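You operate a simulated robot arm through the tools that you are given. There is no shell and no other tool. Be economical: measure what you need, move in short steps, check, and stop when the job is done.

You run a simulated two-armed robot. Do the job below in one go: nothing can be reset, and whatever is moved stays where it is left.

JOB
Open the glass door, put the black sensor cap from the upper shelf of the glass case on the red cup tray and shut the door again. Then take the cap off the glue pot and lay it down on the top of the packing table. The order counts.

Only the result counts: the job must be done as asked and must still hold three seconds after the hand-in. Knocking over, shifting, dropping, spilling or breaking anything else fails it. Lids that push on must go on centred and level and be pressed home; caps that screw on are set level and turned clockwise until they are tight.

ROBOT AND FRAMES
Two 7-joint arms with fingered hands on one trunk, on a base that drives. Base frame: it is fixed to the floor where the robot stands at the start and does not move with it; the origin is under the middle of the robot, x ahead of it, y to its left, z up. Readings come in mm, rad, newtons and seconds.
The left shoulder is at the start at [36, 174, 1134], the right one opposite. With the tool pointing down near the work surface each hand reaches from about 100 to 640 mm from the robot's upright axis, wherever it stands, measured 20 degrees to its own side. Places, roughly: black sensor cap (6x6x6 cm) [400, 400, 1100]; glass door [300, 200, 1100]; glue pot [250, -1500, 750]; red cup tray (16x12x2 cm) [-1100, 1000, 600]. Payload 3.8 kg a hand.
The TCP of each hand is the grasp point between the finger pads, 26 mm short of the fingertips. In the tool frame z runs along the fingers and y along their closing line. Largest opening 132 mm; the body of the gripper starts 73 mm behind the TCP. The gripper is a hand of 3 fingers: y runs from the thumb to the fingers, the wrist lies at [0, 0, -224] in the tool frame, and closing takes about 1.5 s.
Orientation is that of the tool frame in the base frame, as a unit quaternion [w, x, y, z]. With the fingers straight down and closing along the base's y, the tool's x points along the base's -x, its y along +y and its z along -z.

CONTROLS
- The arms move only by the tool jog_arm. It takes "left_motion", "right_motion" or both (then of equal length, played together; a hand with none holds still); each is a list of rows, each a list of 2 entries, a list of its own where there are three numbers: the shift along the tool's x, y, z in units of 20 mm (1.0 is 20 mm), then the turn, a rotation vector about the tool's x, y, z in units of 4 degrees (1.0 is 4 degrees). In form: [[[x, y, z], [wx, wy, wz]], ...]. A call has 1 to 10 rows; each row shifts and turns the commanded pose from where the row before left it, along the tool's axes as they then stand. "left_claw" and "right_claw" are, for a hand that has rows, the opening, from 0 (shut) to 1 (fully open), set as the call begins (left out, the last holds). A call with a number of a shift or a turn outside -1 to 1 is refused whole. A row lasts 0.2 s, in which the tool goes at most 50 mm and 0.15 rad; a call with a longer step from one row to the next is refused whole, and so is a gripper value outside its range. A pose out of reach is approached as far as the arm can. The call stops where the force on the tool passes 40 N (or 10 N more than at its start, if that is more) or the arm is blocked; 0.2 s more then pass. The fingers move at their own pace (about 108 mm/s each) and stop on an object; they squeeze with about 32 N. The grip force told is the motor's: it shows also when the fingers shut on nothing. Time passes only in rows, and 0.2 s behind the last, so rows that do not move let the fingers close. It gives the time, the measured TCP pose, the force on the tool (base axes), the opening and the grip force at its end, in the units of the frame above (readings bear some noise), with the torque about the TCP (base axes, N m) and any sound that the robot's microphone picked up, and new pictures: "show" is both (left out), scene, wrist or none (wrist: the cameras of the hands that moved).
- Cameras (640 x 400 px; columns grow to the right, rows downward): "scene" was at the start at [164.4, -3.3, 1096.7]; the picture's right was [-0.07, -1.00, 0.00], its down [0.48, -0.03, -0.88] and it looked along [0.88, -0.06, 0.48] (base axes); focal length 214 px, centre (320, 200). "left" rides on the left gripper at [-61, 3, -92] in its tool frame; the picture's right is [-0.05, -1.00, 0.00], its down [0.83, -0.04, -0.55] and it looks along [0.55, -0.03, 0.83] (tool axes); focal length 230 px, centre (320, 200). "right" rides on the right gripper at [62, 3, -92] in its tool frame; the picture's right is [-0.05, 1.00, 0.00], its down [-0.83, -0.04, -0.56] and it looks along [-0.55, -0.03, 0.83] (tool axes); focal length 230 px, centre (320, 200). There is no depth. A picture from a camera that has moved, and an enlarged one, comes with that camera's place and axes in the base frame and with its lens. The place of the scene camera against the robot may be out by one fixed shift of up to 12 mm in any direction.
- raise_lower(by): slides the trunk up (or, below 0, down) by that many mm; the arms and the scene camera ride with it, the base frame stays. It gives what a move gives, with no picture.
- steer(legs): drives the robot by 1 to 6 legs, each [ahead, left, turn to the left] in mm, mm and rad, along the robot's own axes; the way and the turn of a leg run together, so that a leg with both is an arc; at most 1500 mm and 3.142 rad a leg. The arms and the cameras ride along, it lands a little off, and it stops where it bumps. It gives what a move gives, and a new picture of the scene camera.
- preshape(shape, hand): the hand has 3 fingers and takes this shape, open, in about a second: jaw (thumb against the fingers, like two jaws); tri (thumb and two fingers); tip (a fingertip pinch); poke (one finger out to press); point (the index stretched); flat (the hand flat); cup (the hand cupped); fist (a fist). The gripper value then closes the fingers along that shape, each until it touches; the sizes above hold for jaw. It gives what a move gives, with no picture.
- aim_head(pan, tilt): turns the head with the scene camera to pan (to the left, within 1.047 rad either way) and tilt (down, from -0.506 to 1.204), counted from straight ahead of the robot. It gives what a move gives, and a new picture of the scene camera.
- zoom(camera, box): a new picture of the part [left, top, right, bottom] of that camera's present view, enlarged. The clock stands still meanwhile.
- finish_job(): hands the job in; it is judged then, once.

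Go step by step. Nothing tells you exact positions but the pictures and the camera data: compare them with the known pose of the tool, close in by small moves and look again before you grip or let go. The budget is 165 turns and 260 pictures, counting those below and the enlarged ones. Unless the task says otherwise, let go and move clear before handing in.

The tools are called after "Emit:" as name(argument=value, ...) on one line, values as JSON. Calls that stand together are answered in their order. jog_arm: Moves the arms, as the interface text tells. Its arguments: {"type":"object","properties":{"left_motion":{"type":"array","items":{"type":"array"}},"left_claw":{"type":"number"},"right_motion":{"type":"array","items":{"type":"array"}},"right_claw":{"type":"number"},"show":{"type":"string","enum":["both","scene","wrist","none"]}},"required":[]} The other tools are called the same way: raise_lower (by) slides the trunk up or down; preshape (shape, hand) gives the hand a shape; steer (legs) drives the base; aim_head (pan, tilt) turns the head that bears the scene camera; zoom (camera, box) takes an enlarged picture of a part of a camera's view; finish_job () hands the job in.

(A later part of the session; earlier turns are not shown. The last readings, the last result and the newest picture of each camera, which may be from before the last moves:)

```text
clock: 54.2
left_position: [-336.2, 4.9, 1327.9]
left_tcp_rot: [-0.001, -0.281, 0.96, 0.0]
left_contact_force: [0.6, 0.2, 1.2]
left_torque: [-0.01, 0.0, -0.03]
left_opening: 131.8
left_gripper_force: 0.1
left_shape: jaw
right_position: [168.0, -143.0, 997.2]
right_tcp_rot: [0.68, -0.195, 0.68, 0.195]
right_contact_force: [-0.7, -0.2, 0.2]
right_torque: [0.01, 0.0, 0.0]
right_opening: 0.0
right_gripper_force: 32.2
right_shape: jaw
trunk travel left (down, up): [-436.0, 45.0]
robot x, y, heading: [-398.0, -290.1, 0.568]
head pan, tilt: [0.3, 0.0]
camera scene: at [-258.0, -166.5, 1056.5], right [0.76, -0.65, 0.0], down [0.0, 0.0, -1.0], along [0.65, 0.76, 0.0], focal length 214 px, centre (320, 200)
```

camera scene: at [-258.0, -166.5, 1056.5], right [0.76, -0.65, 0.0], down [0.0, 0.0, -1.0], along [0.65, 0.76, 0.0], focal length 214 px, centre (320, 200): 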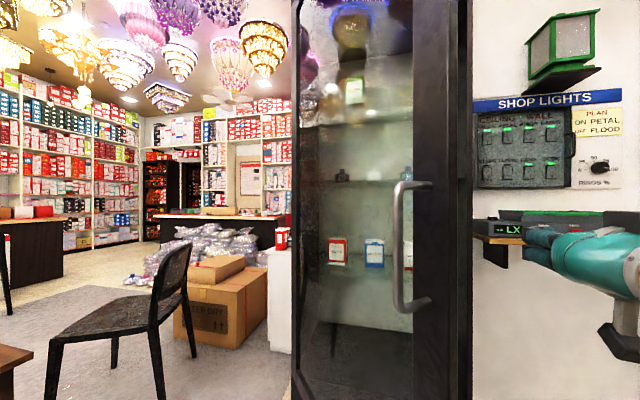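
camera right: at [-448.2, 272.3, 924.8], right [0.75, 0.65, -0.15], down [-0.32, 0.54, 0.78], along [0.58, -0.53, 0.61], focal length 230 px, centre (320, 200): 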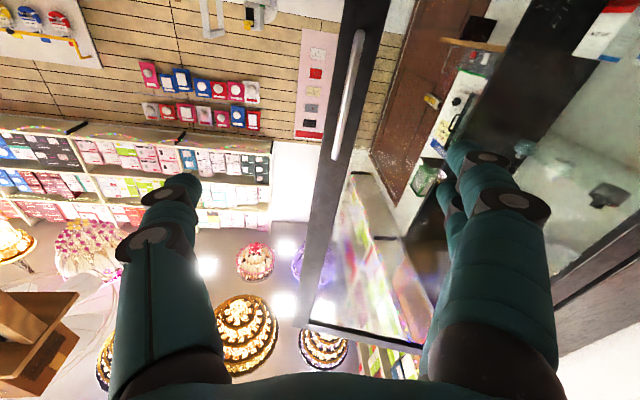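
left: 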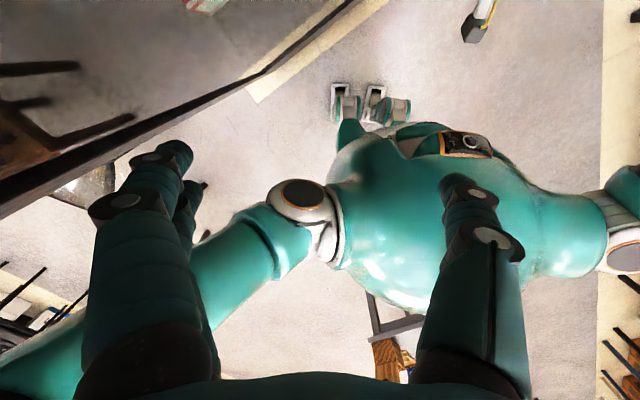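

The fist is on the inner side, past the door's edge. I'll strafe left in stages.

Emit:
steer(legs=[[0, 220, 0]])

```text
clock: 55.8
left_position: [-390.2, 85.9, 1326.8]
left_tcp_rot: [0.001, -0.281, 0.96, -0.001]
left_contact_force: [0.2, -1.1, 0.1]
left_torque: [-0.01, -0.02, 0.0]
left_opening: 132.0
left_gripper_force: 0.0
left_shape: jaw
right_position: [118.3, -67.8, 998.4]
right_tcp_rot: [0.681, -0.193, 0.68, 0.19]
right_contact_force: [0.1, 0.2, 0.4]
right_torque: [-0.01, -0.01, -0.01]
right_opening: 0.0
right_gripper_force: 32.1
right_shape: jaw
trunk travel left (down, up): [-436.0, 45.0]
robot x, y, heading: [-448.3, -213.7, 0.569]
head pan, tilt: [0.3, 0.0]
stopped in leg 1: the force on the tool passed its limit at 58 N (the readings are from after the stop); the commanded pose is now the measured one
camera scene: at [-310.9, -85.6, 1056.8], right [0.76, -0.65, 0.0], down [0.0, 0.0, -1.0], along [0.65, 0.76, 0.0], focal length 214 px, centre (320, 200)
```

scene: 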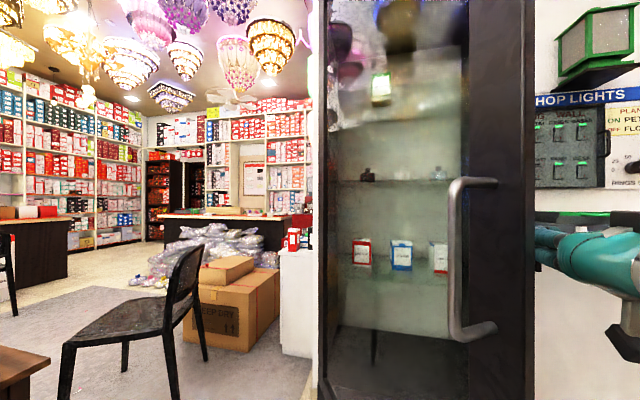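

The hand touched the door and the impact stopped the drive. I'll now push smoothly from contact with the arm.

Emit:
jog_arm(right_motion=[[[0, 0.3, 0], [0, 0, 0]], [[0, 0.4, 0], [0, 0, 0]], [[0, 0.5, 0], [0, 0, 0]], [[0, 0.6, 0], [0, 0, 0]], [[0, 0.6, 0], [0, 0, 0]], [[0, 0.6, 0], [0, 0, 0]], [[0, 0.6, 0], [0, 0, 0]], [[0, 0.6, 0], [0, 0, 0]], [[0, 0.6, 0], [0, 0, 0]], [[0, 0.6, 0], [0, 0, 0]]], show="scene")

```text
clock: 57.5
left_position: [-388.9, 81.3, 1328.2]
left_tcp_rot: [0.001, -0.28, 0.96, 0.001]
left_contact_force: [-0.2, 0.6, 0.3]
left_torque: [-0.02, 0.01, 0.0]
left_opening: 132.1
left_gripper_force: 0.0
left_shape: jaw
right_position: [80.6, -15.0, 996.3]
right_tcp_rot: [0.683, -0.187, 0.682, 0.185]
right_contact_force: [-11.9, -30.2, 0.8]
right_torque: [0.0, -0.01, 3.46]
right_opening: 0.0
right_gripper_force: 31.7
right_shape: jaw
trunk travel left (down, up): [-436.0, 45.0]
robot x, y, heading: [-450.1, -216.5, 0.567]
head pan, tilt: [0.3, 0.0]
stopped in row 8 (right hand): the force on the tool passed its limit at 48 N (the readings are from after the stop); the commanded pose is now the measured one
camera scene: at [-310.3, -90.0, 1057.1], right [0.76, -0.65, 0.0], down [0.0, 0.0, -1.0], along [0.65, 0.76, 0.0], focal length 214 px, centre (320, 200)
```

scene: 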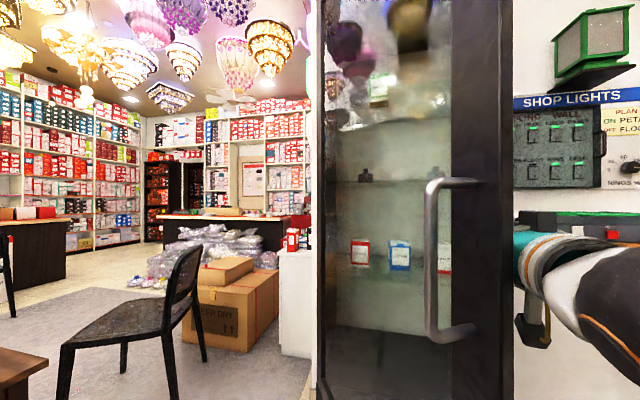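

The door moved some, but sliding friction built up. I'll push along the door's own arc instead, left and slightly back.

Emit:
jog_arm(right_motion=[[[0, 0.1, -0.3], [0, 0, 0]], [[0, 0.4, -0.3], [0, 0, 0]], [[0, 0.5, -0.3], [0, 0, 0]], [[0, 0.5, -0.3], [0, 0, 0]], [[0, 0.5, -0.28], [0, 0, 0]], [[0, 0.5, -0.27], [0, 0, 0]], [[0, 0.5, -0.26], [0, 0, 0]], [[0, 0.5, -0.25], [0, 0, 0]], [[0, 0.5, -0.24], [0, 0, 0]], [[0, 0.5, -0.23], [0, 0, 0]]], show="scene")

```text
clock: 59.7
left_position: [-386.8, 84.9, 1327.9]
left_tcp_rot: [-0.001, -0.28, 0.96, 0.0]
left_contact_force: [0.3, -0.4, -0.4]
left_torque: [0.01, -0.05, -0.02]
left_opening: 132.0
left_gripper_force: 0.1
left_shape: jaw
right_position: [-10.0, 40.1, 996.4]
right_tcp_rot: [0.683, -0.192, 0.68, 0.185]
right_contact_force: [0.2, -0.2, -0.7]
right_torque: [-0.02, -0.03, 0.02]
right_opening: 0.0
right_gripper_force: 32.1
right_shape: jaw
trunk travel left (down, up): [-436.0, 45.0]
robot x, y, heading: [-444.6, -210.5, 0.573]
head pan, tilt: [0.3, 0.0]
camera scene: at [-309.3, -87.2, 1056.6], right [0.76, -0.65, 0.0], down [0.0, 0.0, -1.0], along [0.65, 0.76, 0.0], focal length 214 px, centre (320, 200)
```

scene: 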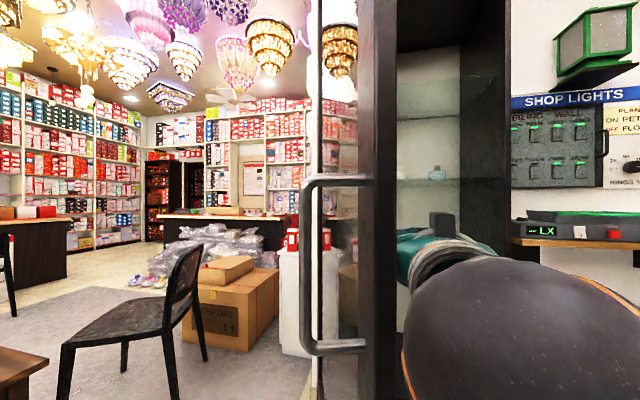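

The door swung to roughly 70°. I'll continue along the arc with the arm.

Emit:
jog_arm(right_motion=[[[0, 0.6, -0.2], [0, 0, 0]], [[0, 0.6, -0.2], [0, 0, 0]], [[0, 0.6, -0.2], [0, 0, 0]], [[0, 0.6, -0.18], [0, 0, 0]], [[0, 0.6, -0.17], [0, 0, 0]], [[0, 0.6, -0.15], [0, 0, 0]], [[0, 0.6, -0.13], [0, 0, 0]], [[0, 0.6, -0.11], [0, 0, 0]], [[0, 0.6, -0.1], [0, 0, 0]], [[0, 0.6, -0.1], [0, 0, 0]]], show="scene")

```text
clock: 61.0
left_position: [-387.9, 85.3, 1327.0]
left_tcp_rot: [0.0, -0.28, 0.96, 0.0]
left_contact_force: [-0.5, 0.3, -0.5]
left_torque: [-0.04, 0.01, -0.02]
left_opening: 132.2
left_gripper_force: 0.1
left_shape: jaw
right_position: [-36.8, 66.4, 977.8]
right_tcp_rot: [0.712, -0.23, 0.649, 0.137]
right_contact_force: [0.5, 0.3, -0.6]
right_torque: [0.01, -0.03, 0.0]
right_opening: 0.0
right_gripper_force: 32.3
right_shape: jaw
trunk travel left (down, up): [-436.0, 45.0]
robot x, y, heading: [-448.4, -213.4, 0.567]
head pan, tilt: [0.3, 0.0]
stopped in row 6 (right hand): the arm was blocked; the commanded pose is now the measured one
camera scene: at [-309.2, -87.2, 1056.6], right [0.76, -0.65, 0.0], down [0.0, 0.0, -1.0], along [0.65, 0.76, 0.0], focal length 214 px, centre (320, 200)
```

scene: 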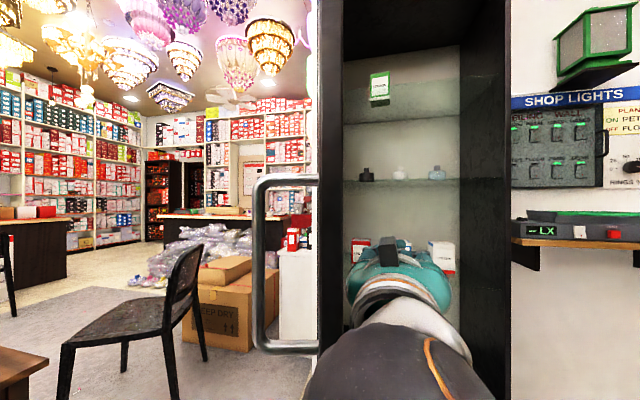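

The arm is at its limit with the door at about 73°. I'll strafe left gently to push it further.

Emit:
steer(legs=[[0, 40, 0], [0, 60, 0], [0, 60, 0]])

```text
clock: 63.6
left_position: [-472.4, 219.0, 1327.8]
left_tcp_rot: [0.0, -0.28, 0.96, 0.0]
left_contact_force: [-0.1, -1.1, 0.3]
left_torque: [0.0, 0.0, 0.01]
left_opening: 131.9
left_gripper_force: 0.0
left_shape: jaw
right_position: [-123.1, 201.7, 977.1]
right_tcp_rot: [0.711, -0.23, 0.65, 0.138]
right_contact_force: [-0.1, 0.1, -0.4]
right_torque: [0.0, -0.01, -0.02]
right_opening: 0.0
right_gripper_force: 32.1
right_shape: jaw
trunk travel left (down, up): [-436.0, 45.0]
robot x, y, heading: [-536.8, -79.1, 0.565]
head pan, tilt: [0.3, 0.0]
camera scene: at [-394.9, 47.5, 1056.6], right [0.76, -0.65, 0.0], down [0.0, 0.0, -1.0], along [0.65, 0.76, 0.0], focal length 214 px, centre (320, 200)
```

scene: 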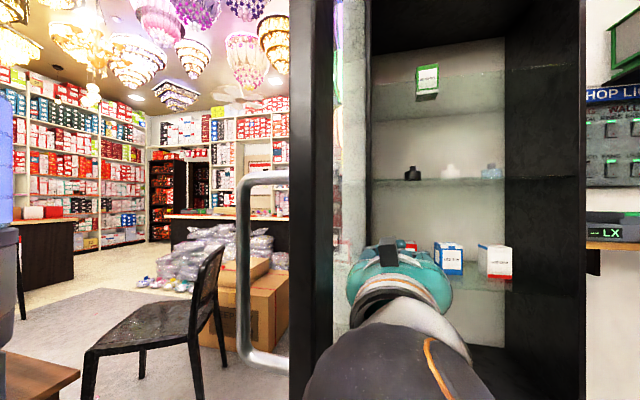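

The door is near 90°. I'll push a bit further, then back straight out so nothing drags it.

Emit:
steer(legs=[[0, 60, 0], [0, -40, 0], [-260, -30, 0]])

Emit:
aim_head(pan=0.1, tilt=0.0)

```text
clock: 67.1
left_position: [-685.9, 73.2, 1328.7]
left_tcp_rot: [0.001, -0.277, 0.961, -0.001]
left_contact_force: [-0.5, -0.4, -0.5]
left_torque: [0.01, 0.04, -0.04]
left_opening: 131.7
left_gripper_force: 0.1
left_shape: jaw
right_position: [-336.4, 55.4, 977.0]
right_tcp_rot: [0.712, -0.229, 0.65, 0.135]
right_contact_force: [-0.9, -0.4, -0.9]
right_torque: [0.02, 0.02, 0.01]
right_opening: 0.0
right_gripper_force: 32.2
right_shape: jaw
trunk travel left (down, up): [-436.0, 45.0]
robot x, y, heading: [-747.2, -223.1, 0.561]
head pan, tilt: [0.3, 0.0]
stopped in leg 3: the robot was blocked; the commanded pose is now the measured one
camera scene: at [-608.7, -97.9, 1056.6], right [0.76, -0.65, 0.0], down [0.0, 0.0, -1.0], along [0.65, 0.76, 0.0], focal length 214 px, centre (320, 200)
```

scene: 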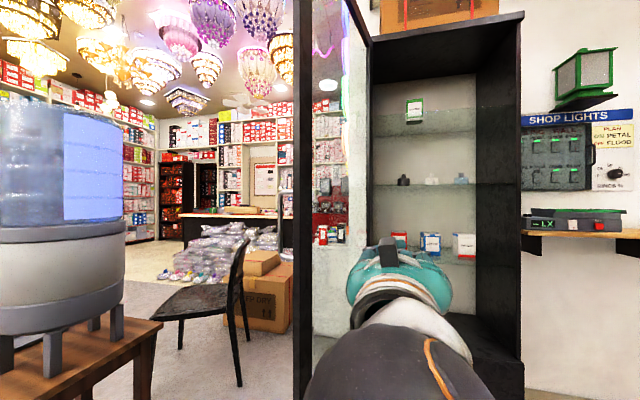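

```text
clock: 67.8
left_position: [-686.6, 72.7, 1328.0]
left_tcp_rot: [0.0, -0.278, 0.961, 0.0]
left_contact_force: [-0.7, 0.1, 0.0]
left_torque: [0.01, -0.01, 0.0]
left_opening: 131.9
left_gripper_force: 0.1
left_shape: jaw
right_position: [-335.4, 55.5, 977.4]
right_tcp_rot: [0.712, -0.229, 0.65, 0.136]
right_contact_force: [0.3, -0.2, -0.2]
right_torque: [-0.01, 0.02, 0.01]
right_opening: 0.0
right_gripper_force: 31.5
right_shape: jaw
trunk travel left (down, up): [-436.0, 45.0]
robot x, y, heading: [-747.4, -223.5, 0.566]
head pan, tilt: [0.099, 0.0]
camera scene: at [-596.4, -111.5, 1056.6], right [0.62, -0.79, 0.0], down [0.0, 0.0, -1.0], along [0.79, 0.62, 0.0], focal length 214 px, centre (320, 200)
```

scene: 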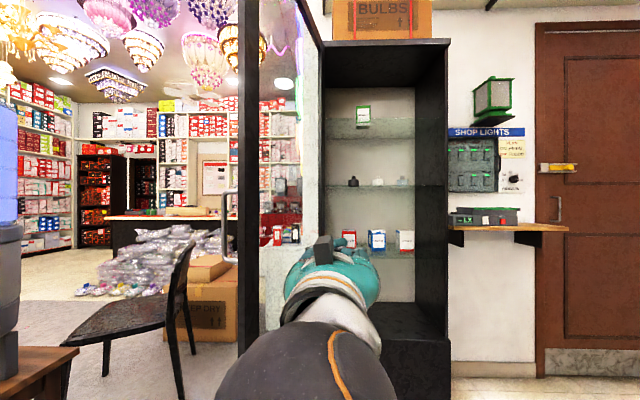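

The door is wide open and all shelves are visible. The drive bumped something right at the end, so I'll look behind with the left wrist camera.

Emit:
zoom(camera="left", box=[0, 0, 640, 400])

Emit:
zoom(camera="scene", box=[230, 130, 450, 268])

```text
1.00 times, centred on (320, 200) of left (not enlarged: the box is as wide or as high as the picture)
camera zoom: at [-636.5, 109.1, 1420.9], right [0.58, -0.82, 0.0], down [-0.68, -0.48, 0.55], along [-0.45, -0.32, -0.83], focal length 230 px, centre (320, 200)
```

zoom: 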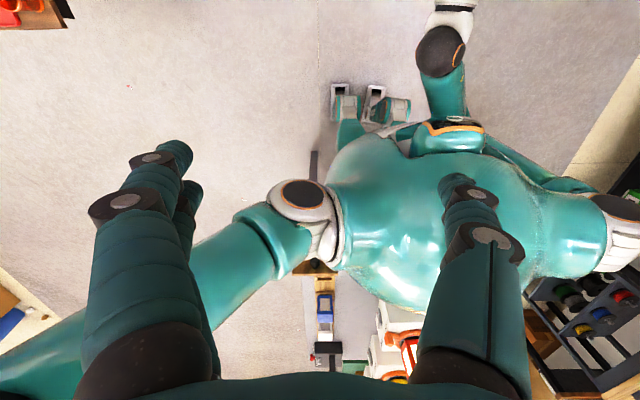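

```text
2.90 times, centred on (340, 199) of scene
camera zoom: at [-596.4, -111.5, 1056.6], right [0.62, -0.79, 0.0], down [0.0, 0.0, -1.0], along [0.79, 0.62, 0.0], focal length 622 px, centre (262, 203)
```

zoom: 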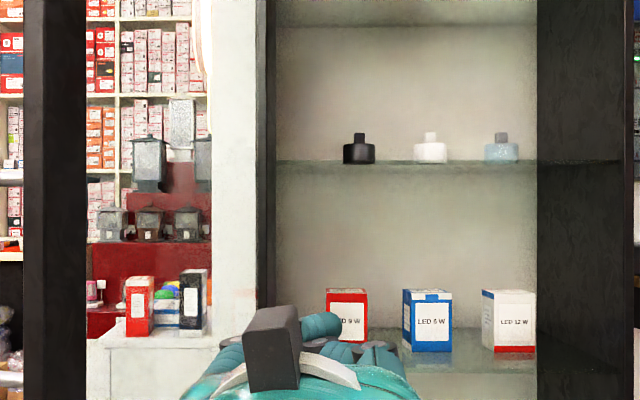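

The door stands near 97° and the black cap is at roughly [357, 420, 1141], with its base at about 1126. I'll tuck the right arm to its side and turn the left hand forward, pitched about 30° down, for the shelf grasp.

Emit:
jog_arm(right_motion=[[[0, -0.67, -0.61], [0, 1, 0]], [[0.04, -0.67, -0.61], [0, 1, 0]], [[0.085, -0.67, -0.6], [0, 1, 0]], [[0.127, -0.67, -0.6], [0, 1, 0]], [[0.168, -0.67, -0.59], [0, 1, 0]], [[0.21, -0.67, -0.57], [0, 1, 0]], [[0.25, -0.67, -0.56], [0, 1, 0]], [[0.29, -0.67, -0.54], [0, 1, 0]], [[0.32, -0.67, -0.52], [0, 1, 0]], [[0.36, -0.67, -0.49], [0, 1, 0]]], left_motion=[[[-0.7, 0, 0.32], [0, -1, 0]], [[-0.68, 0, 0.37], [0, -1, 0]], [[-0.65, 0, 0.41], [0, -1, 0]], [[-0.62, 0, 0.46], [0, -1, 0]], [[-0.58, 0, 0.5], [0, -1, 0]], [[-0.55, 0, 0.54], [0, -1, 0]], [[-0.51, 0, 0.58], [0, -1, 0]], [[-0.47, 0, 0.61], [0, -1, 0]], [[-0.42, 0, 0.64], [0, -1, 0]], [[-0.38, 0, 0.67], [0, -1, 0]]], show="none")

Emit:
jog_arm(right_motion=[[[0.39, -0.67, -0.47], [0, 1, 0]], [[0.42, -0.67, -0.44], [0, 1, 0]], [[0.45, -0.67, -0.41], [0, 1, 0]], [[0.48, -0.67, -0.38], [0, 1, 0]], [[0.51, -0.67, -0.34], [0, 1, 0]], [[0.53, -0.67, -0.3], [0, 1, 0]], [[0.55, -0.67, -0.27], [0, 1, 0]], [[0.57, -0.67, -0.23], [0, 1, 0]], [[0.58, -0.67, -0.19], [0, 1, 0]], [[0.59, -0.67, -0.15], [0, 1, 0]]], left_motion=[[[-0.33, 0, 0.69], [0, -1, 0]], [[-0.28, 0, 0.72], [0, -1, 0]], [[-0.23, 0, 0.73], [0, -1, 0]], [[-0.18, 0, 0.75], [0, -1, 0]], [[-0.13, 0, 0.76], [0, -1, 0]], [[0, 0, 0], [0, 0, 0]], [[0, 0, 0], [0, 0, 0]], [[0, 0, 0], [0, 0, 0]], [[0, 0, 0], [0, 0, 0]], [[0, 0, 0], [0, 0, 0]]], show="both")

```text
clock: 69.0
left_position: [-627.7, 110.0, 1295.0]
left_tcp_rot: [0.166, -0.273, 0.946, 0.049]
left_contact_force: [0.2, 0.1, 0.0]
left_torque: [0.01, 0.03, -0.03]
left_opening: 132.0
left_gripper_force: 0.1
left_shape: jaw
right_position: [-332.0, -46.7, 955.7]
right_tcp_rot: [0.607, -0.295, 0.738, 0.02]
right_contact_force: [0.3, -0.4, -0.1]
right_torque: [0.0, -0.03, 0.01]
right_opening: 0.1
right_gripper_force: 32.3
right_shape: jaw
trunk travel left (down, up): [-436.0, 45.0]
robot x, y, heading: [-747.2, -223.7, 0.565]
head pan, tilt: [0.099, 0.0]
stopped in row 6 (right hand): the arm was blocked; the commanded pose is now the measured one
```

```text
clock: 70.0
left_position: [-594.2, 132.2, 1256.4]
left_tcp_rot: [0.285, -0.265, 0.917, 0.084]
left_contact_force: [0.2, 0.4, 0.5]
left_torque: [-0.04, -0.03, -0.01]
left_opening: 131.7
left_gripper_force: 0.0
left_shape: jaw
right_position: [-317.0, -138.7, 936.7]
right_tcp_rot: [0.546, -0.36, 0.746, -0.121]
right_contact_force: [1.2, 0.2, 1.1]
right_torque: [0.02, -0.01, 0.01]
right_opening: 0.1
right_gripper_force: 32.2
right_shape: jaw
right hand out of reach, approached as far as the arm can: row 4
trunk travel left (down, up): [-436.0, 45.0]
robot x, y, heading: [-746.0, -222.2, 0.565]
head pan, tilt: [0.099, 0.0]
stopped in row 4 (right hand): the arm was blocked; the commanded pose is now the measured one
camera scene: at [-582.2, -141.4, 1060.6], right [0.29, -0.96, 0.0], down [0.04, 0.01, -1.0], along [0.96, 0.29, 0.04], focal length 214 px, centre (320, 200)
camera right: at [-411.4, -197.9, 926.4], right [-0.4, 0.74, -0.54], down [-0.36, 0.41, 0.84], along [0.84, 0.53, 0.11], focal length 230 px, centre (320, 200)
camera left: at [-597.0, 134.2, 1368.2], right [0.57, -0.82, 0.03], down [-0.82, -0.57, -0.01], along [0.03, -0.02, -1.0], focal length 230 px, centre (320, 200)
```

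scene: 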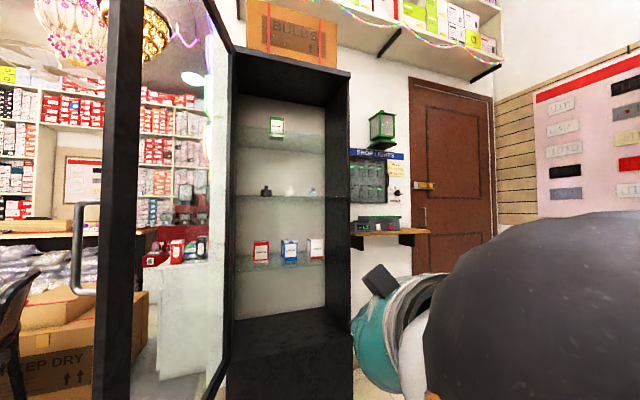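
right: 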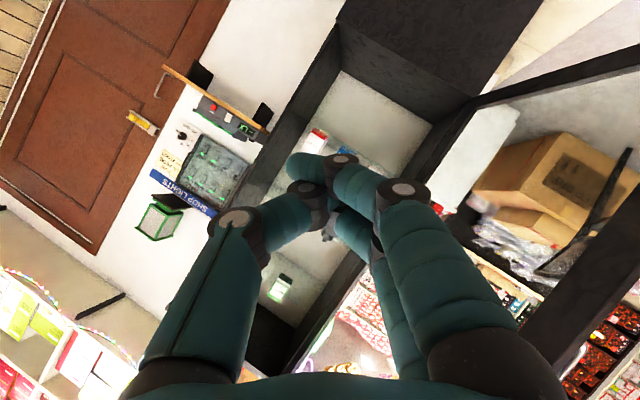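
left: 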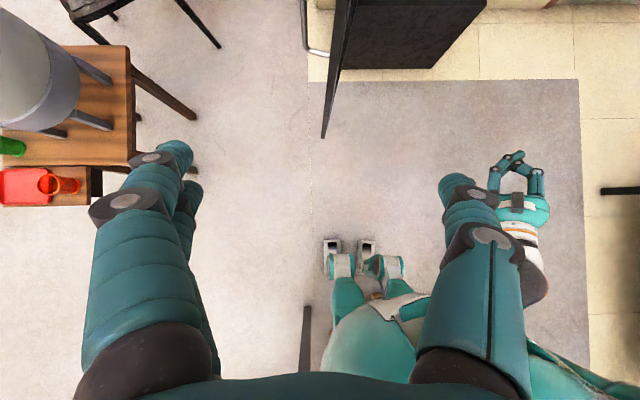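

The torso takes part in arm moves and the right arm reached a limit. I'll bring it back to the earlier forward pose first, then retrace the known path to the pointing-down pose.

Emit:
jog_arm(right_motion=[[[-0.47, -0.03, 0.64], [-0.26, -0.68, 0.85]], [[-0.47, -0.03, 0.64], [-0.26, -0.68, 0.85]], [[-0.47, -0.03, 0.64], [-0.26, -0.68, 0.85]], [[-0.47, -0.03, 0.64], [-0.26, -0.68, 0.85]], [[-0.47, -0.03, 0.64], [-0.26, -0.68, 0.85]], [[-0.47, -0.03, 0.64], [-0.26, -0.68, 0.85]], [[-0.47, -0.03, 0.64], [-0.26, -0.68, 0.85]], [[-0.47, -0.03, 0.64], [-0.26, -0.68, 0.85]], [[-0.47, -0.03, 0.64], [-0.26, -0.68, 0.85]], [[-0.47, -0.03, 0.64], [-0.26, -0.68, 0.85]]], show="scene")

```text
clock: 72.2
left_position: [-593.6, 131.9, 1256.3]
left_tcp_rot: [0.284, -0.266, 0.917, 0.083]
left_contact_force: [0.5, 0.4, 0.9]
left_torque: [0.0, -0.01, 0.02]
left_opening: 131.8
left_gripper_force: 0.0
left_shape: jaw
right_position: [-197.7, -57.5, 998.4]
right_tcp_rot: [0.682, -0.191, 0.676, 0.204]
right_contact_force: [0.7, 0.2, -0.3]
right_torque: [0.04, 0.01, 0.0]
right_opening: 0.1
right_gripper_force: 32.1
right_shape: jaw
trunk travel left (down, up): [-436.0, 45.0]
robot x, y, heading: [-749.6, -224.7, 0.557]
head pan, tilt: [0.099, 0.0]
camera scene: at [-596.0, -111.3, 1056.6], right [0.62, -0.79, 0.0], down [0.0, 0.0, -1.0], along [0.79, 0.62, 0.0], focal length 214 px, centre (320, 200)
```

scene: 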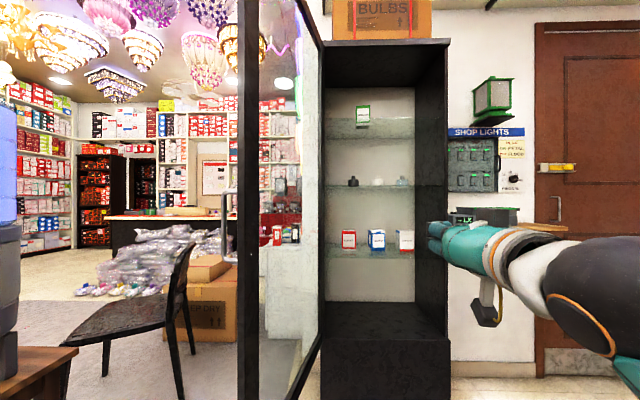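

Now I'll turn the right hand back to pointing down, nearer the body.

Emit:
jog_arm(right_motion=[[[0, 0.15, -0.43], [0, 1, 0]], [[0.03, 0.15, -0.43], [0, 1, 0]], [[0.06, 0.15, -0.43], [0, 1, 0]], [[0.09, 0.15, -0.42], [0, 1, 0]], [[0.12, 0.15, -0.41], [0, 1, 0]], [[0.15, 0.15, -0.4], [0, 1, 0]], [[0.18, 0.15, -0.39], [0, 1, 0]], [[0.2, 0.15, -0.38], [0, 1, 0]], [[0.23, 0.15, -0.36], [0, 1, 0]], [[0.25, 0.15, -0.35], [0, 1, 0]]], show="none")

Emit:
jog_arm(right_motion=[[[0.28, 0.15, -0.33], [0, 1, 0]], [[0.3, 0.15, -0.31], [0, 1, 0]], [[0.32, 0.15, -0.29], [0, 1, 0]], [[0.34, 0.15, -0.26], [0, 1, 0]], [[0.36, 0.15, -0.24], [0, 1, 0]], [[0.37, 0.15, -0.21], [0, 1, 0]], [[0.39, 0.15, -0.19], [0, 1, 0]], [[0.4, 0.15, -0.16], [0, 1, 0]], [[0.41, 0.15, -0.13], [0, 1, 0]], [[0.42, 0.15, -0.1], [0, 1, 0]]], show="none")

Emit:
jog_arm(left_motion=[[[-0.38, 0, 0.67], [0, -1, 0]], [[-0.33, 0, 0.69], [0, -1, 0]], [[-0.28, 0, 0.72], [0, -1, 0]], [[-0.23, 0, 0.73], [0, -1, 0]], [[-0.18, 0, 0.75], [0, -1, 0]], [[-0.13, 0, 0.76], [0, -1, 0]]], show="both")

```text
clock: 74.4
left_position: [-595.2, 132.5, 1256.7]
left_tcp_rot: [0.285, -0.265, 0.917, 0.082]
left_contact_force: [0.6, -0.8, 0.0]
left_torque: [0.05, -0.01, -0.05]
left_opening: 132.0
left_gripper_force: 0.0
left_shape: jaw
right_position: [-288.4, -78.7, 999.1]
right_tcp_rot: [0.409, -0.25, 0.869, 0.126]
right_contact_force: [-0.7, -0.7, -0.2]
right_torque: [0.0, 0.0, 0.0]
right_opening: 0.0
right_gripper_force: 31.8
right_shape: jaw
trunk travel left (down, up): [-436.0, 45.0]
robot x, y, heading: [-749.4, -219.8, 0.563]
head pan, tilt: [0.099, 0.0]
```

```text
clock: 76.8
left_position: [-593.3, 132.6, 1256.9]
left_tcp_rot: [0.284, -0.264, 0.918, 0.083]
left_contact_force: [0.3, 0.3, -0.4]
left_torque: [0.02, 0.0, -0.03]
left_opening: 132.0
left_gripper_force: 0.0
left_shape: jaw
right_position: [-253.4, -95.5, 876.2]
right_tcp_rot: [0.207, -0.262, 0.942, 0.029]
right_contact_force: [-1.1, -1.0, 0.2]
right_torque: [-0.02, -0.01, -0.05]
right_opening: 0.1
right_gripper_force: 31.9
right_shape: jaw
right hand out of reach, approached as far as the arm can: row 2, 3, 4, 5, 6, 7, 8, 9, 10
trunk travel left (down, up): [-436.0, 45.0]
robot x, y, heading: [-746.2, -226.4, 0.567]
head pan, tilt: [0.099, 0.0]
stopped in row 10 (right hand): the arm was blocked; the commanded pose is now the measured one
```

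```text
clock: 78.2
left_position: [-524.0, 176.1, 1215.9]
left_tcp_rot: [0.469, -0.241, 0.839, 0.136]
left_contact_force: [0.4, 1.2, -0.2]
left_torque: [0.0, -0.01, 0.02]
left_opening: 132.0
left_gripper_force: 0.1
left_shape: jaw
right_position: [-252.9, -95.8, 874.9]
right_tcp_rot: [0.206, -0.263, 0.942, 0.028]
right_contact_force: [0.3, 0.7, -0.3]
right_torque: [0.01, 0.0, -0.02]
right_opening: 0.0
right_gripper_force: 31.8
right_shape: jaw
trunk travel left (down, up): [-436.0, 45.0]
robot x, y, heading: [-749.6, -223.0, 0.565]
head pan, tilt: [0.099, 0.0]
camera scene: at [-596.1, -111.3, 1056.6], right [0.62, -0.79, 0.0], down [0.0, 0.0, -1.0], along [0.79, 0.62, 0.0], focal length 214 px, centre (320, 200)
camera left: at [-564.7, 154.8, 1317.1], right [0.56, -0.83, 0.04], down [-0.74, -0.52, -0.42], along [0.37, 0.2, -0.91], focal length 230 px, centre (320, 200)
```

scene: 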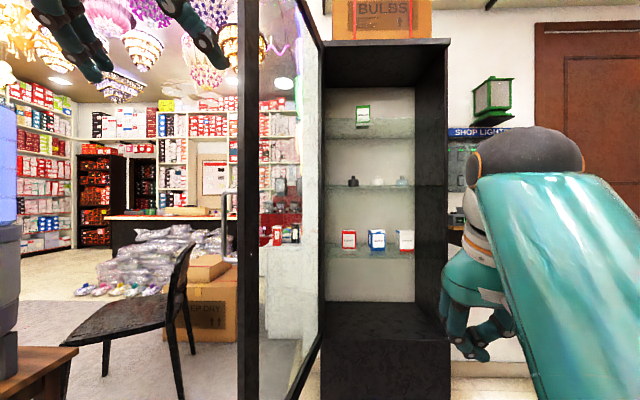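
left: 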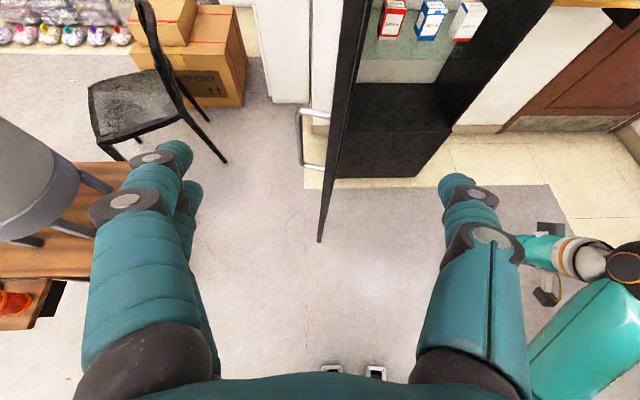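

I'll lower the right hand and draw it back close to the body, so it clears the case later.

Emit:
jog_arm(right_motion=[[[0.2, 0, 1], [0, 0, 0]], [[0.2, 0, 1], [0, 0, 0]], [[0.3, 0, 1], [0, 0, 0]], [[0.5, 0, 0.8], [0, 0.6, 0]], [[0.7, 0, 0.6], [0, 0.8, 0]], [[0.9, 0, 0.4], [0, 0.8, 0]], [[0.9, 0, 0.2], [0, 0.8, 0]], [[1, 0, 0], [0, 0.8, 0]], [[1, 0, 0], [0, 0.8, 0]], [[1, 0, 0], [0, 0.8, 0]]], show="none")

Emit:
jog_arm(right_motion=[[[1, 0, 0], [0, 0, 0]], [[1, 0, 0], [0, 0, 0]], [[1, 0, 0], [0, 0, 0]], [[1, -0.3, 0], [0, 0, 0]], [[1, -0.3, 0], [0, 0, 0]]], show="scene")

```text
clock: 80.5
left_position: [-523.8, 177.7, 1216.1]
left_tcp_rot: [0.469, -0.242, 0.839, 0.136]
left_contact_force: [-0.5, -0.2, -0.2]
left_torque: [0.01, -0.02, 0.0]
left_opening: 131.8
left_gripper_force: 0.0
left_shape: jaw
right_position: [-278.5, -199.2, 747.9]
right_tcp_rot: [0.064, -0.247, 0.963, -0.089]
right_contact_force: [0.5, 0.2, 0.4]
right_torque: [-0.01, -0.04, 0.02]
right_opening: 0.0
right_gripper_force: 31.8
right_shape: jaw
right hand out of reach, approached as far as the arm can: row 10
trunk travel left (down, up): [-436.0, 45.0]
robot x, y, heading: [-749.4, -224.6, 0.564]
head pan, tilt: [0.099, 0.0]
stopped in row 10 (right hand): the arm was blocked; the commanded pose is now the measured one
```

```text
clock: 81.7
left_position: [-523.2, 176.3, 1216.4]
left_tcp_rot: [0.47, -0.242, 0.838, 0.135]
left_contact_force: [-0.4, -0.3, -1.1]
left_torque: [0.0, 0.01, -0.01]
left_opening: 131.8
left_gripper_force: 0.0
left_shape: jaw
right_position: [-310.5, -285.1, 758.4]
right_tcp_rot: [0.105, -0.249, 0.952, -0.146]
right_contact_force: [0.0, 0.4, 0.6]
right_torque: [0.01, 0.01, 0.01]
right_opening: 0.0
right_gripper_force: 32.3
right_shape: jaw
trunk travel left (down, up): [-436.0, 45.0]
robot x, y, heading: [-747.2, -222.4, 0.561]
head pan, tilt: [0.099, 0.0]
stopped in row 5 (right hand): the arm was blocked; the commanded pose is now the measured one
camera scene: at [-596.2, -111.7, 1056.7], right [0.62, -0.79, 0.0], down [0.0, 0.0, -1.0], along [0.79, 0.62, 0.0], focal length 214 px, centre (320, 200)
```

scene: 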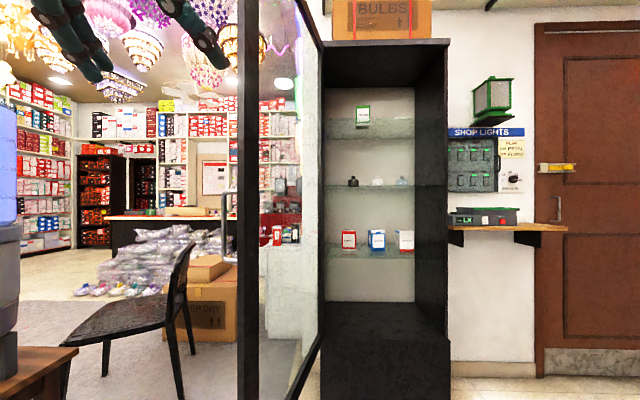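

Right arm is tucked. I'll drive right first to clear the door edge, then ahead, then turn toward the cap.

Emit:
steer(legs=[[0, -357, 0], [410, 0, 0], [0, 0, 0.137]])

Emit:
aim_head(pan=0.15, tilt=0.0)

Emit:
zoom(camera="scene", box=[230, 100, 410, 212])

Emit:
zoom(camera="left", box=[0, 0, 640, 400])

```text
clock: 82.5
left_position: [-521.4, 175.1, 1214.6]
left_tcp_rot: [0.469, -0.241, 0.839, 0.136]
left_contact_force: [0.0, 0.5, 0.1]
left_torque: [0.0, -0.04, -0.01]
left_opening: 132.1
left_gripper_force: 0.0
left_shape: jaw
right_position: [-309.7, -288.9, 757.6]
right_tcp_rot: [0.105, -0.248, 0.952, -0.145]
right_contact_force: [0.0, 0.3, 0.6]
right_torque: [-0.01, 0.02, -0.01]
right_opening: 0.0
right_gripper_force: 32.7
right_shape: jaw
trunk travel left (down, up): [-436.0, 45.0]
robot x, y, heading: [-747.3, -224.6, 0.56]
head pan, tilt: [0.099, 0.0]
stopped in leg 1: the robot was blocked; the commanded pose is now the measured one
camera scene: at [-594.1, -112.8, 1056.6], right [0.61, -0.79, 0.0], down [0.0, 0.0, -1.0], along [0.79, 0.61, 0.0], focal length 214 px, centre (320, 200)
```

scene: 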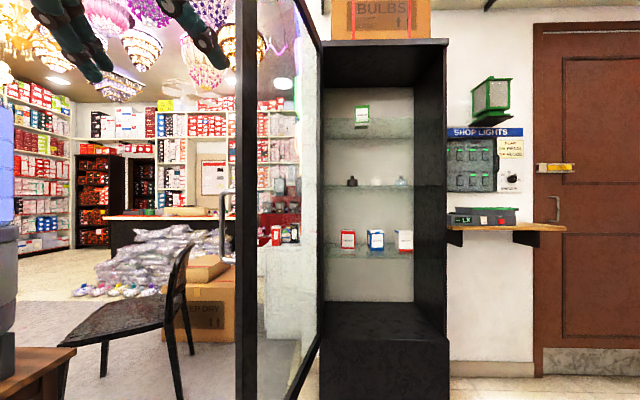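

```text
clock: 83.1
left_position: [-521.6, 173.7, 1215.9]
left_tcp_rot: [0.469, -0.24, 0.839, 0.135]
left_contact_force: [0.9, -0.2, -0.3]
left_torque: [-0.02, 0.0, -0.01]
left_opening: 131.8
left_gripper_force: 0.1
left_shape: jaw
right_position: [-308.9, -287.2, 757.2]
right_tcp_rot: [0.106, -0.249, 0.952, -0.146]
right_contact_force: [-0.1, 0.2, -0.3]
right_torque: [0.03, -0.01, 0.01]
right_opening: 0.2
right_gripper_force: 32.0
right_shape: jaw
trunk travel left (down, up): [-436.0, 45.0]
robot x, y, heading: [-747.7, -228.2, 0.559]
head pan, tilt: [0.15, 0.0]
camera scene: at [-597.2, -109.1, 1056.6], right [0.65, -0.76, 0.0], down [0.0, 0.0, -1.0], along [0.76, 0.65, 0.0], focal length 214 px, centre (320, 200)
```

scene: 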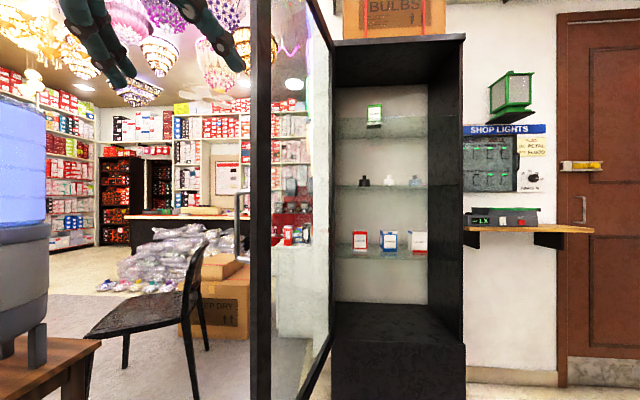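

```text
3.56 times, centred on (320, 156) of scene
camera zoom: at [-597.2, -109.1, 1056.6], right [0.65, -0.76, 0.0], down [0.0, 0.0, -1.0], along [0.76, 0.65, 0.0], focal length 763 px, centre (320, 356)
```

zoom: 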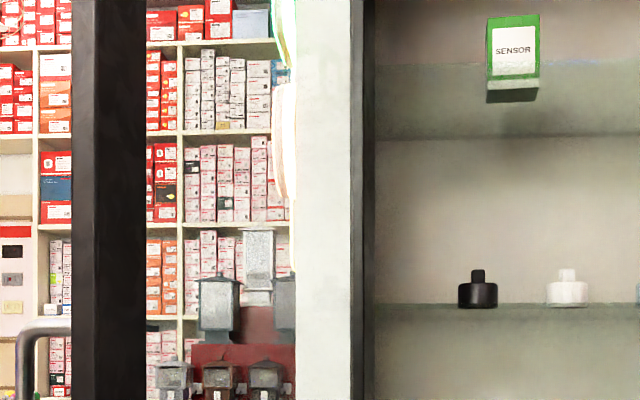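

```text
1.00 times, centred on (320, 200) of left (not enlarged: the box is as wide or as high as the picture)
camera zoom: at [-562.4, 153.3, 1317.2], right [0.55, -0.83, 0.04], down [-0.75, -0.52, -0.42], along [0.37, 0.2, -0.91], focal length 230 px, centre (320, 200)
```

zoom: 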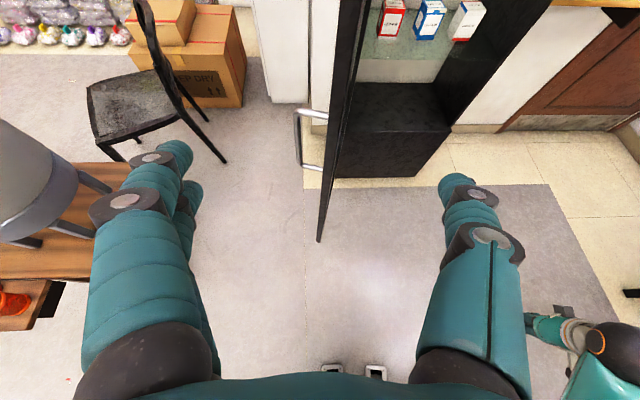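

A bench blocks me to the right rear. I'll go slightly ahead first, then right, ahead and turn.

Emit:
steer(legs=[[60, 0, 0], [60, -357, 0], [290, 0, 0], [0, 0, 0.137]])

Emit:
zoom(camera="scene", box=[230, 100, 410, 212])

Emit:
zoom(camera="left", box=[0, 0, 640, 400])

```text
clock: 89.6
left_position: [-38.8, 117.7, 1215.6]
left_tcp_rot: [0.458, -0.299, 0.82, 0.169]
left_contact_force: [0.0, -0.2, 0.2]
left_torque: [-0.03, 0.0, 0.02]
left_opening: 132.2
left_gripper_force: 0.0
left_shape: jaw
right_position: [235.0, -309.9, 757.5]
right_tcp_rot: [0.113, -0.315, 0.932, -0.138]
right_contact_force: [-0.1, 0.1, 0.2]
right_torque: [0.03, -0.03, 0.01]
right_opening: 0.0
right_gripper_force: 32.7
right_shape: jaw
trunk travel left (down, up): [-436.0, 45.0]
robot x, y, heading: [-206.1, -310.0, 0.707]
head pan, tilt: [0.15, 0.0]
camera scene: at [-74.5, -173.1, 1056.6], right [0.75, -0.66, 0.0], down [0.0, 0.0, -1.0], along [0.66, 0.75, 0.0], focal length 214 px, centre (320, 200)
```

scene: 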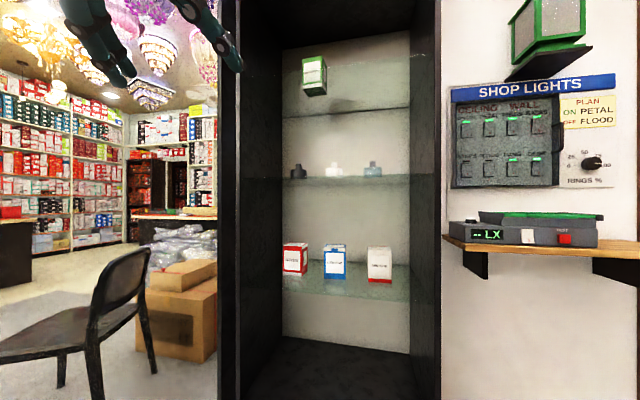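

```text
3.56 times, centred on (320, 156) of scene
camera zoom: at [-74.5, -173.1, 1056.6], right [0.75, -0.66, 0.0], down [0.0, 0.0, -1.0], along [0.66, 0.75, 0.0], focal length 763 px, centre (320, 356)
```

zoom: 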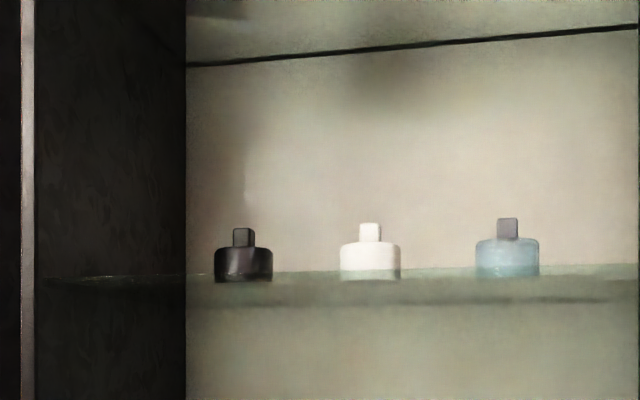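

```text
1.00 times, centred on (320, 200) of left (not enlarged: the box is as wide or as high as the picture)
camera zoom: at [-76.8, 90.6, 1317.2], right [0.66, -0.75, 0.04], down [-0.67, -0.62, -0.42], along [0.34, 0.25, -0.91], focal length 230 px, centre (320, 200)
```

zoom: 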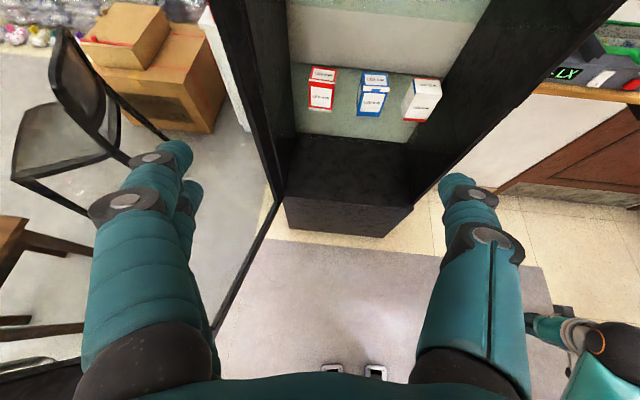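

The cap sits near [335, 407] with its base at about 1124, and the hand is clear of the door. I'll lower the left hand, shift it right, then drive ahead 150 mm.

Emit:
jog_arm(left_claw=0.85, left_motion=[[[0.7, -0.4, 0.44], [0, 0, 0]], [[0.7, -0.4, 0.44], [0, 0, 0]], [[0.7, -0.35, 0.44], [0, 0, 0]]], show="none")

Emit:
steer(legs=[[170, 0, 0]])

Emit:
zoom(camera="left", box=[0, 0, 640, 400])

```text
clock: 90.4
left_position: [-19.5, 100.9, 1195.0]
left_tcp_rot: [0.482, -0.29, 0.808, 0.173]
left_contact_force: [2.0, 0.9, -5.2]
left_torque: [0.13, -0.26, -0.05]
left_opening: 112.5
left_gripper_force: 0.1
left_shape: jaw
left hand out of reach, approached as far as the arm can: row 2, 3
right_position: [235.4, -313.2, 758.6]
right_tcp_rot: [0.115, -0.315, 0.932, -0.137]
right_contact_force: [0.3, -0.1, 1.4]
right_torque: [0.06, 0.02, 0.0]
right_opening: 0.1
right_gripper_force: 32.2
right_shape: jaw
trunk travel left (down, up): [-436.0, 45.0]
robot x, y, heading: [-208.7, -311.7, 0.701]
head pan, tilt: [0.15, 0.0]
```

```text
clock: 91.4
left_position: [3.7, 137.2, 1184.9]
left_tcp_rot: [0.466, -0.314, 0.809, 0.174]
left_contact_force: [-1.1, -0.1, 0.7]
left_torque: [-0.03, -0.02, 0.02]
left_opening: 112.3
left_gripper_force: 0.0
left_shape: jaw
right_position: [272.6, -279.9, 760.3]
right_tcp_rot: [0.12, -0.321, 0.93, -0.132]
right_contact_force: [0.0, 1.2, -0.6]
right_torque: [-0.02, 0.01, -0.02]
right_opening: 0.0
right_gripper_force: 31.5
right_shape: jaw
trunk travel left (down, up): [-436.0, 45.0]
robot x, y, heading: [-168.1, -280.6, 0.714]
head pan, tilt: [0.15, 0.0]
stopped in leg 1: the robot was blocked; the commanded pose is now the measured one
camera scene: at [-39.9, -151.1, 1059.5], right [0.76, -0.65, 0.0], down [0.0, 0.01, -1.0], along [0.65, 0.76, 0.01], focal length 214 px, centre (320, 200)
```

scene: 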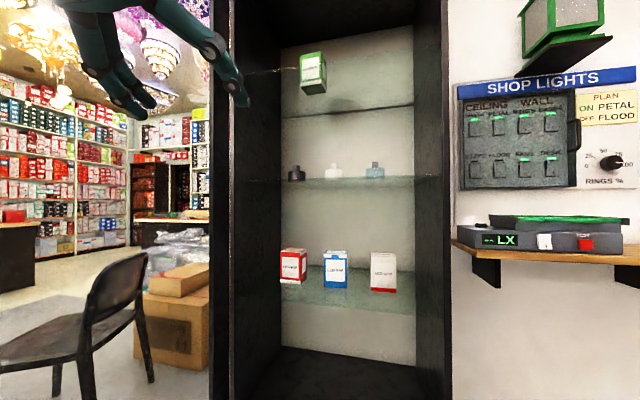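

```text
1.00 times, centred on (320, 200) of left (not enlarged: the box is as wide or as high as the picture)
camera zoom: at [-34.7, 107.1, 1285.8], right [0.69, -0.72, 0.05], down [-0.64, -0.64, -0.44], along [0.35, 0.27, -0.9], focal length 230 px, centre (320, 200)
```

zoom: 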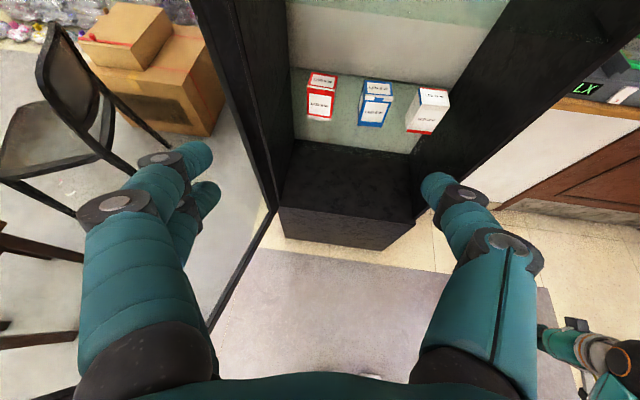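

The drive was blocked: the left elbow sticks out and touches the end of the open door. I'll back out to the right, turn more to the left, and approach along a line that keeps the elbow clear.

Emit:
jog_arm(right_motion=[[[0.3, 0.9, 0], [0, 0, 0]], [[0.3, 0.9, 0], [0, 0, 0]], [[0.3, 0.9, 0], [0, 0, 0]], [[0.3, 0.9, 0], [0, 0, 0]], [[0.3, 0.9, 0], [0, 0, 0]], [[0.3, 0.9, 0], [0, 0, 0]], [[0.3, 0.9, 0], [0, 0, 0]], [[0.3, 0.9, 0], [0, 0, 0]], [[0.3, 0.9, 0], [0, 0, 0]]], show="none")

Emit:
steer(legs=[[-20, -238, 0], [30, 0, 0.236]])

Emit:
aim_head(pan=0.15, tilt=0.3)

```text
clock: 93.6
left_position: [4.9, 136.3, 1184.4]
left_tcp_rot: [0.465, -0.314, 0.809, 0.175]
left_contact_force: [0.3, -0.7, -0.8]
left_torque: [-0.02, -0.01, -0.01]
left_opening: 112.2
left_gripper_force: 0.0
left_shape: jaw
right_position: [166.9, -204.4, 701.7]
right_tcp_rot: [0.146, -0.321, 0.922, -0.157]
right_contact_force: [0.4, 1.0, -0.2]
right_torque: [-0.01, -0.02, 0.01]
right_opening: 0.4
right_gripper_force: 31.4
right_shape: jaw
trunk travel left (down, up): [-436.0, 45.0]
robot x, y, heading: [-165.7, -278.6, 0.72]
head pan, tilt: [0.15, 0.0]
stopped in row 9 (right hand): the arm was blocked; the commanded pose is now the measured one
```

```text
clock: 97.2
left_position: [65.0, 8.2, 1175.7]
left_tcp_rot: [0.436, -0.41, 0.769, 0.224]
left_contact_force: [0.7, -0.1, -0.1]
left_torque: [0.01, 0.01, 0.01]
left_opening: 112.2
left_gripper_force: 0.0
left_shape: jaw
right_position: [302.7, -290.2, 697.3]
right_tcp_rot: [0.16, -0.429, 0.877, -0.145]
right_contact_force: [-0.5, -0.4, 0.4]
right_torque: [-0.04, 0.04, 0.0]
right_opening: 0.1
right_gripper_force: 31.6
right_shape: jaw
trunk travel left (down, up): [-436.0, 45.0]
robot x, y, heading: [-2.6, -447.8, 0.95]
head pan, tilt: [0.15, 0.0]
camera scene: at [89.8, -282.6, 1056.6], right [0.89, -0.45, 0.0], down [0.0, 0.0, -1.0], along [0.45, 0.89, 0.0], focal length 214 px, centre (320, 200)
```

scene: 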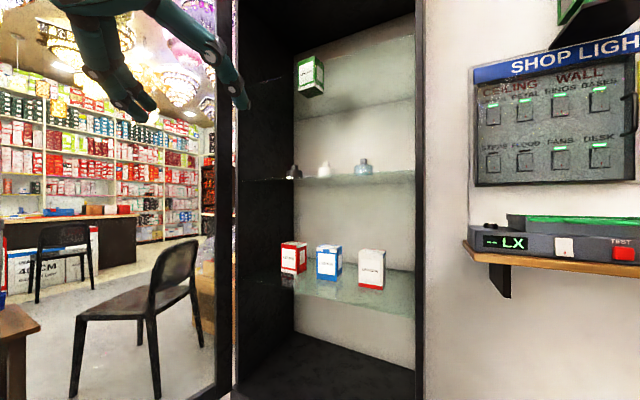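

```text
clock: 98.0
left_position: [65.9, 7.6, 1177.0]
left_tcp_rot: [0.436, -0.41, 0.769, 0.224]
left_contact_force: [0.0, -0.3, -0.7]
left_torque: [0.0, 0.03, -0.01]
left_opening: 112.3
left_gripper_force: 0.1
left_shape: jaw
right_position: [303.0, -292.0, 698.3]
right_tcp_rot: [0.161, -0.429, 0.877, -0.144]
right_contact_force: [-0.1, 0.4, -0.1]
right_torque: [-0.01, -0.02, 0.01]
right_opening: 0.1
right_gripper_force: 32.2
right_shape: jaw
trunk travel left (down, up): [-436.0, 45.0]
robot x, y, heading: [-3.8, -449.8, 0.952]
head pan, tilt: [0.15, 0.3]
camera scene: at [91.3, -279.7, 1029.0], right [0.89, -0.45, 0.0], down [-0.13, -0.26, -0.96], along [0.43, 0.85, -0.29], focal length 214 px, centre (320, 200)
```

scene: 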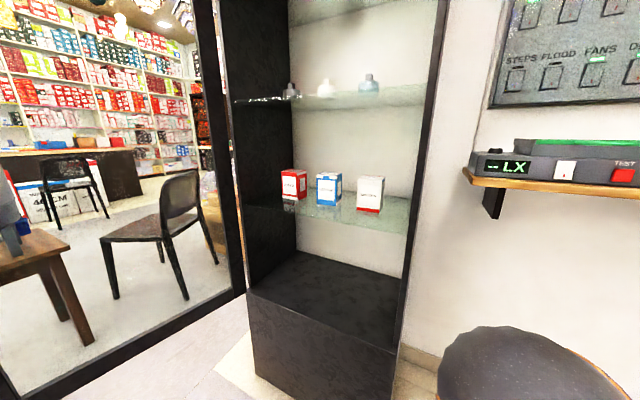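

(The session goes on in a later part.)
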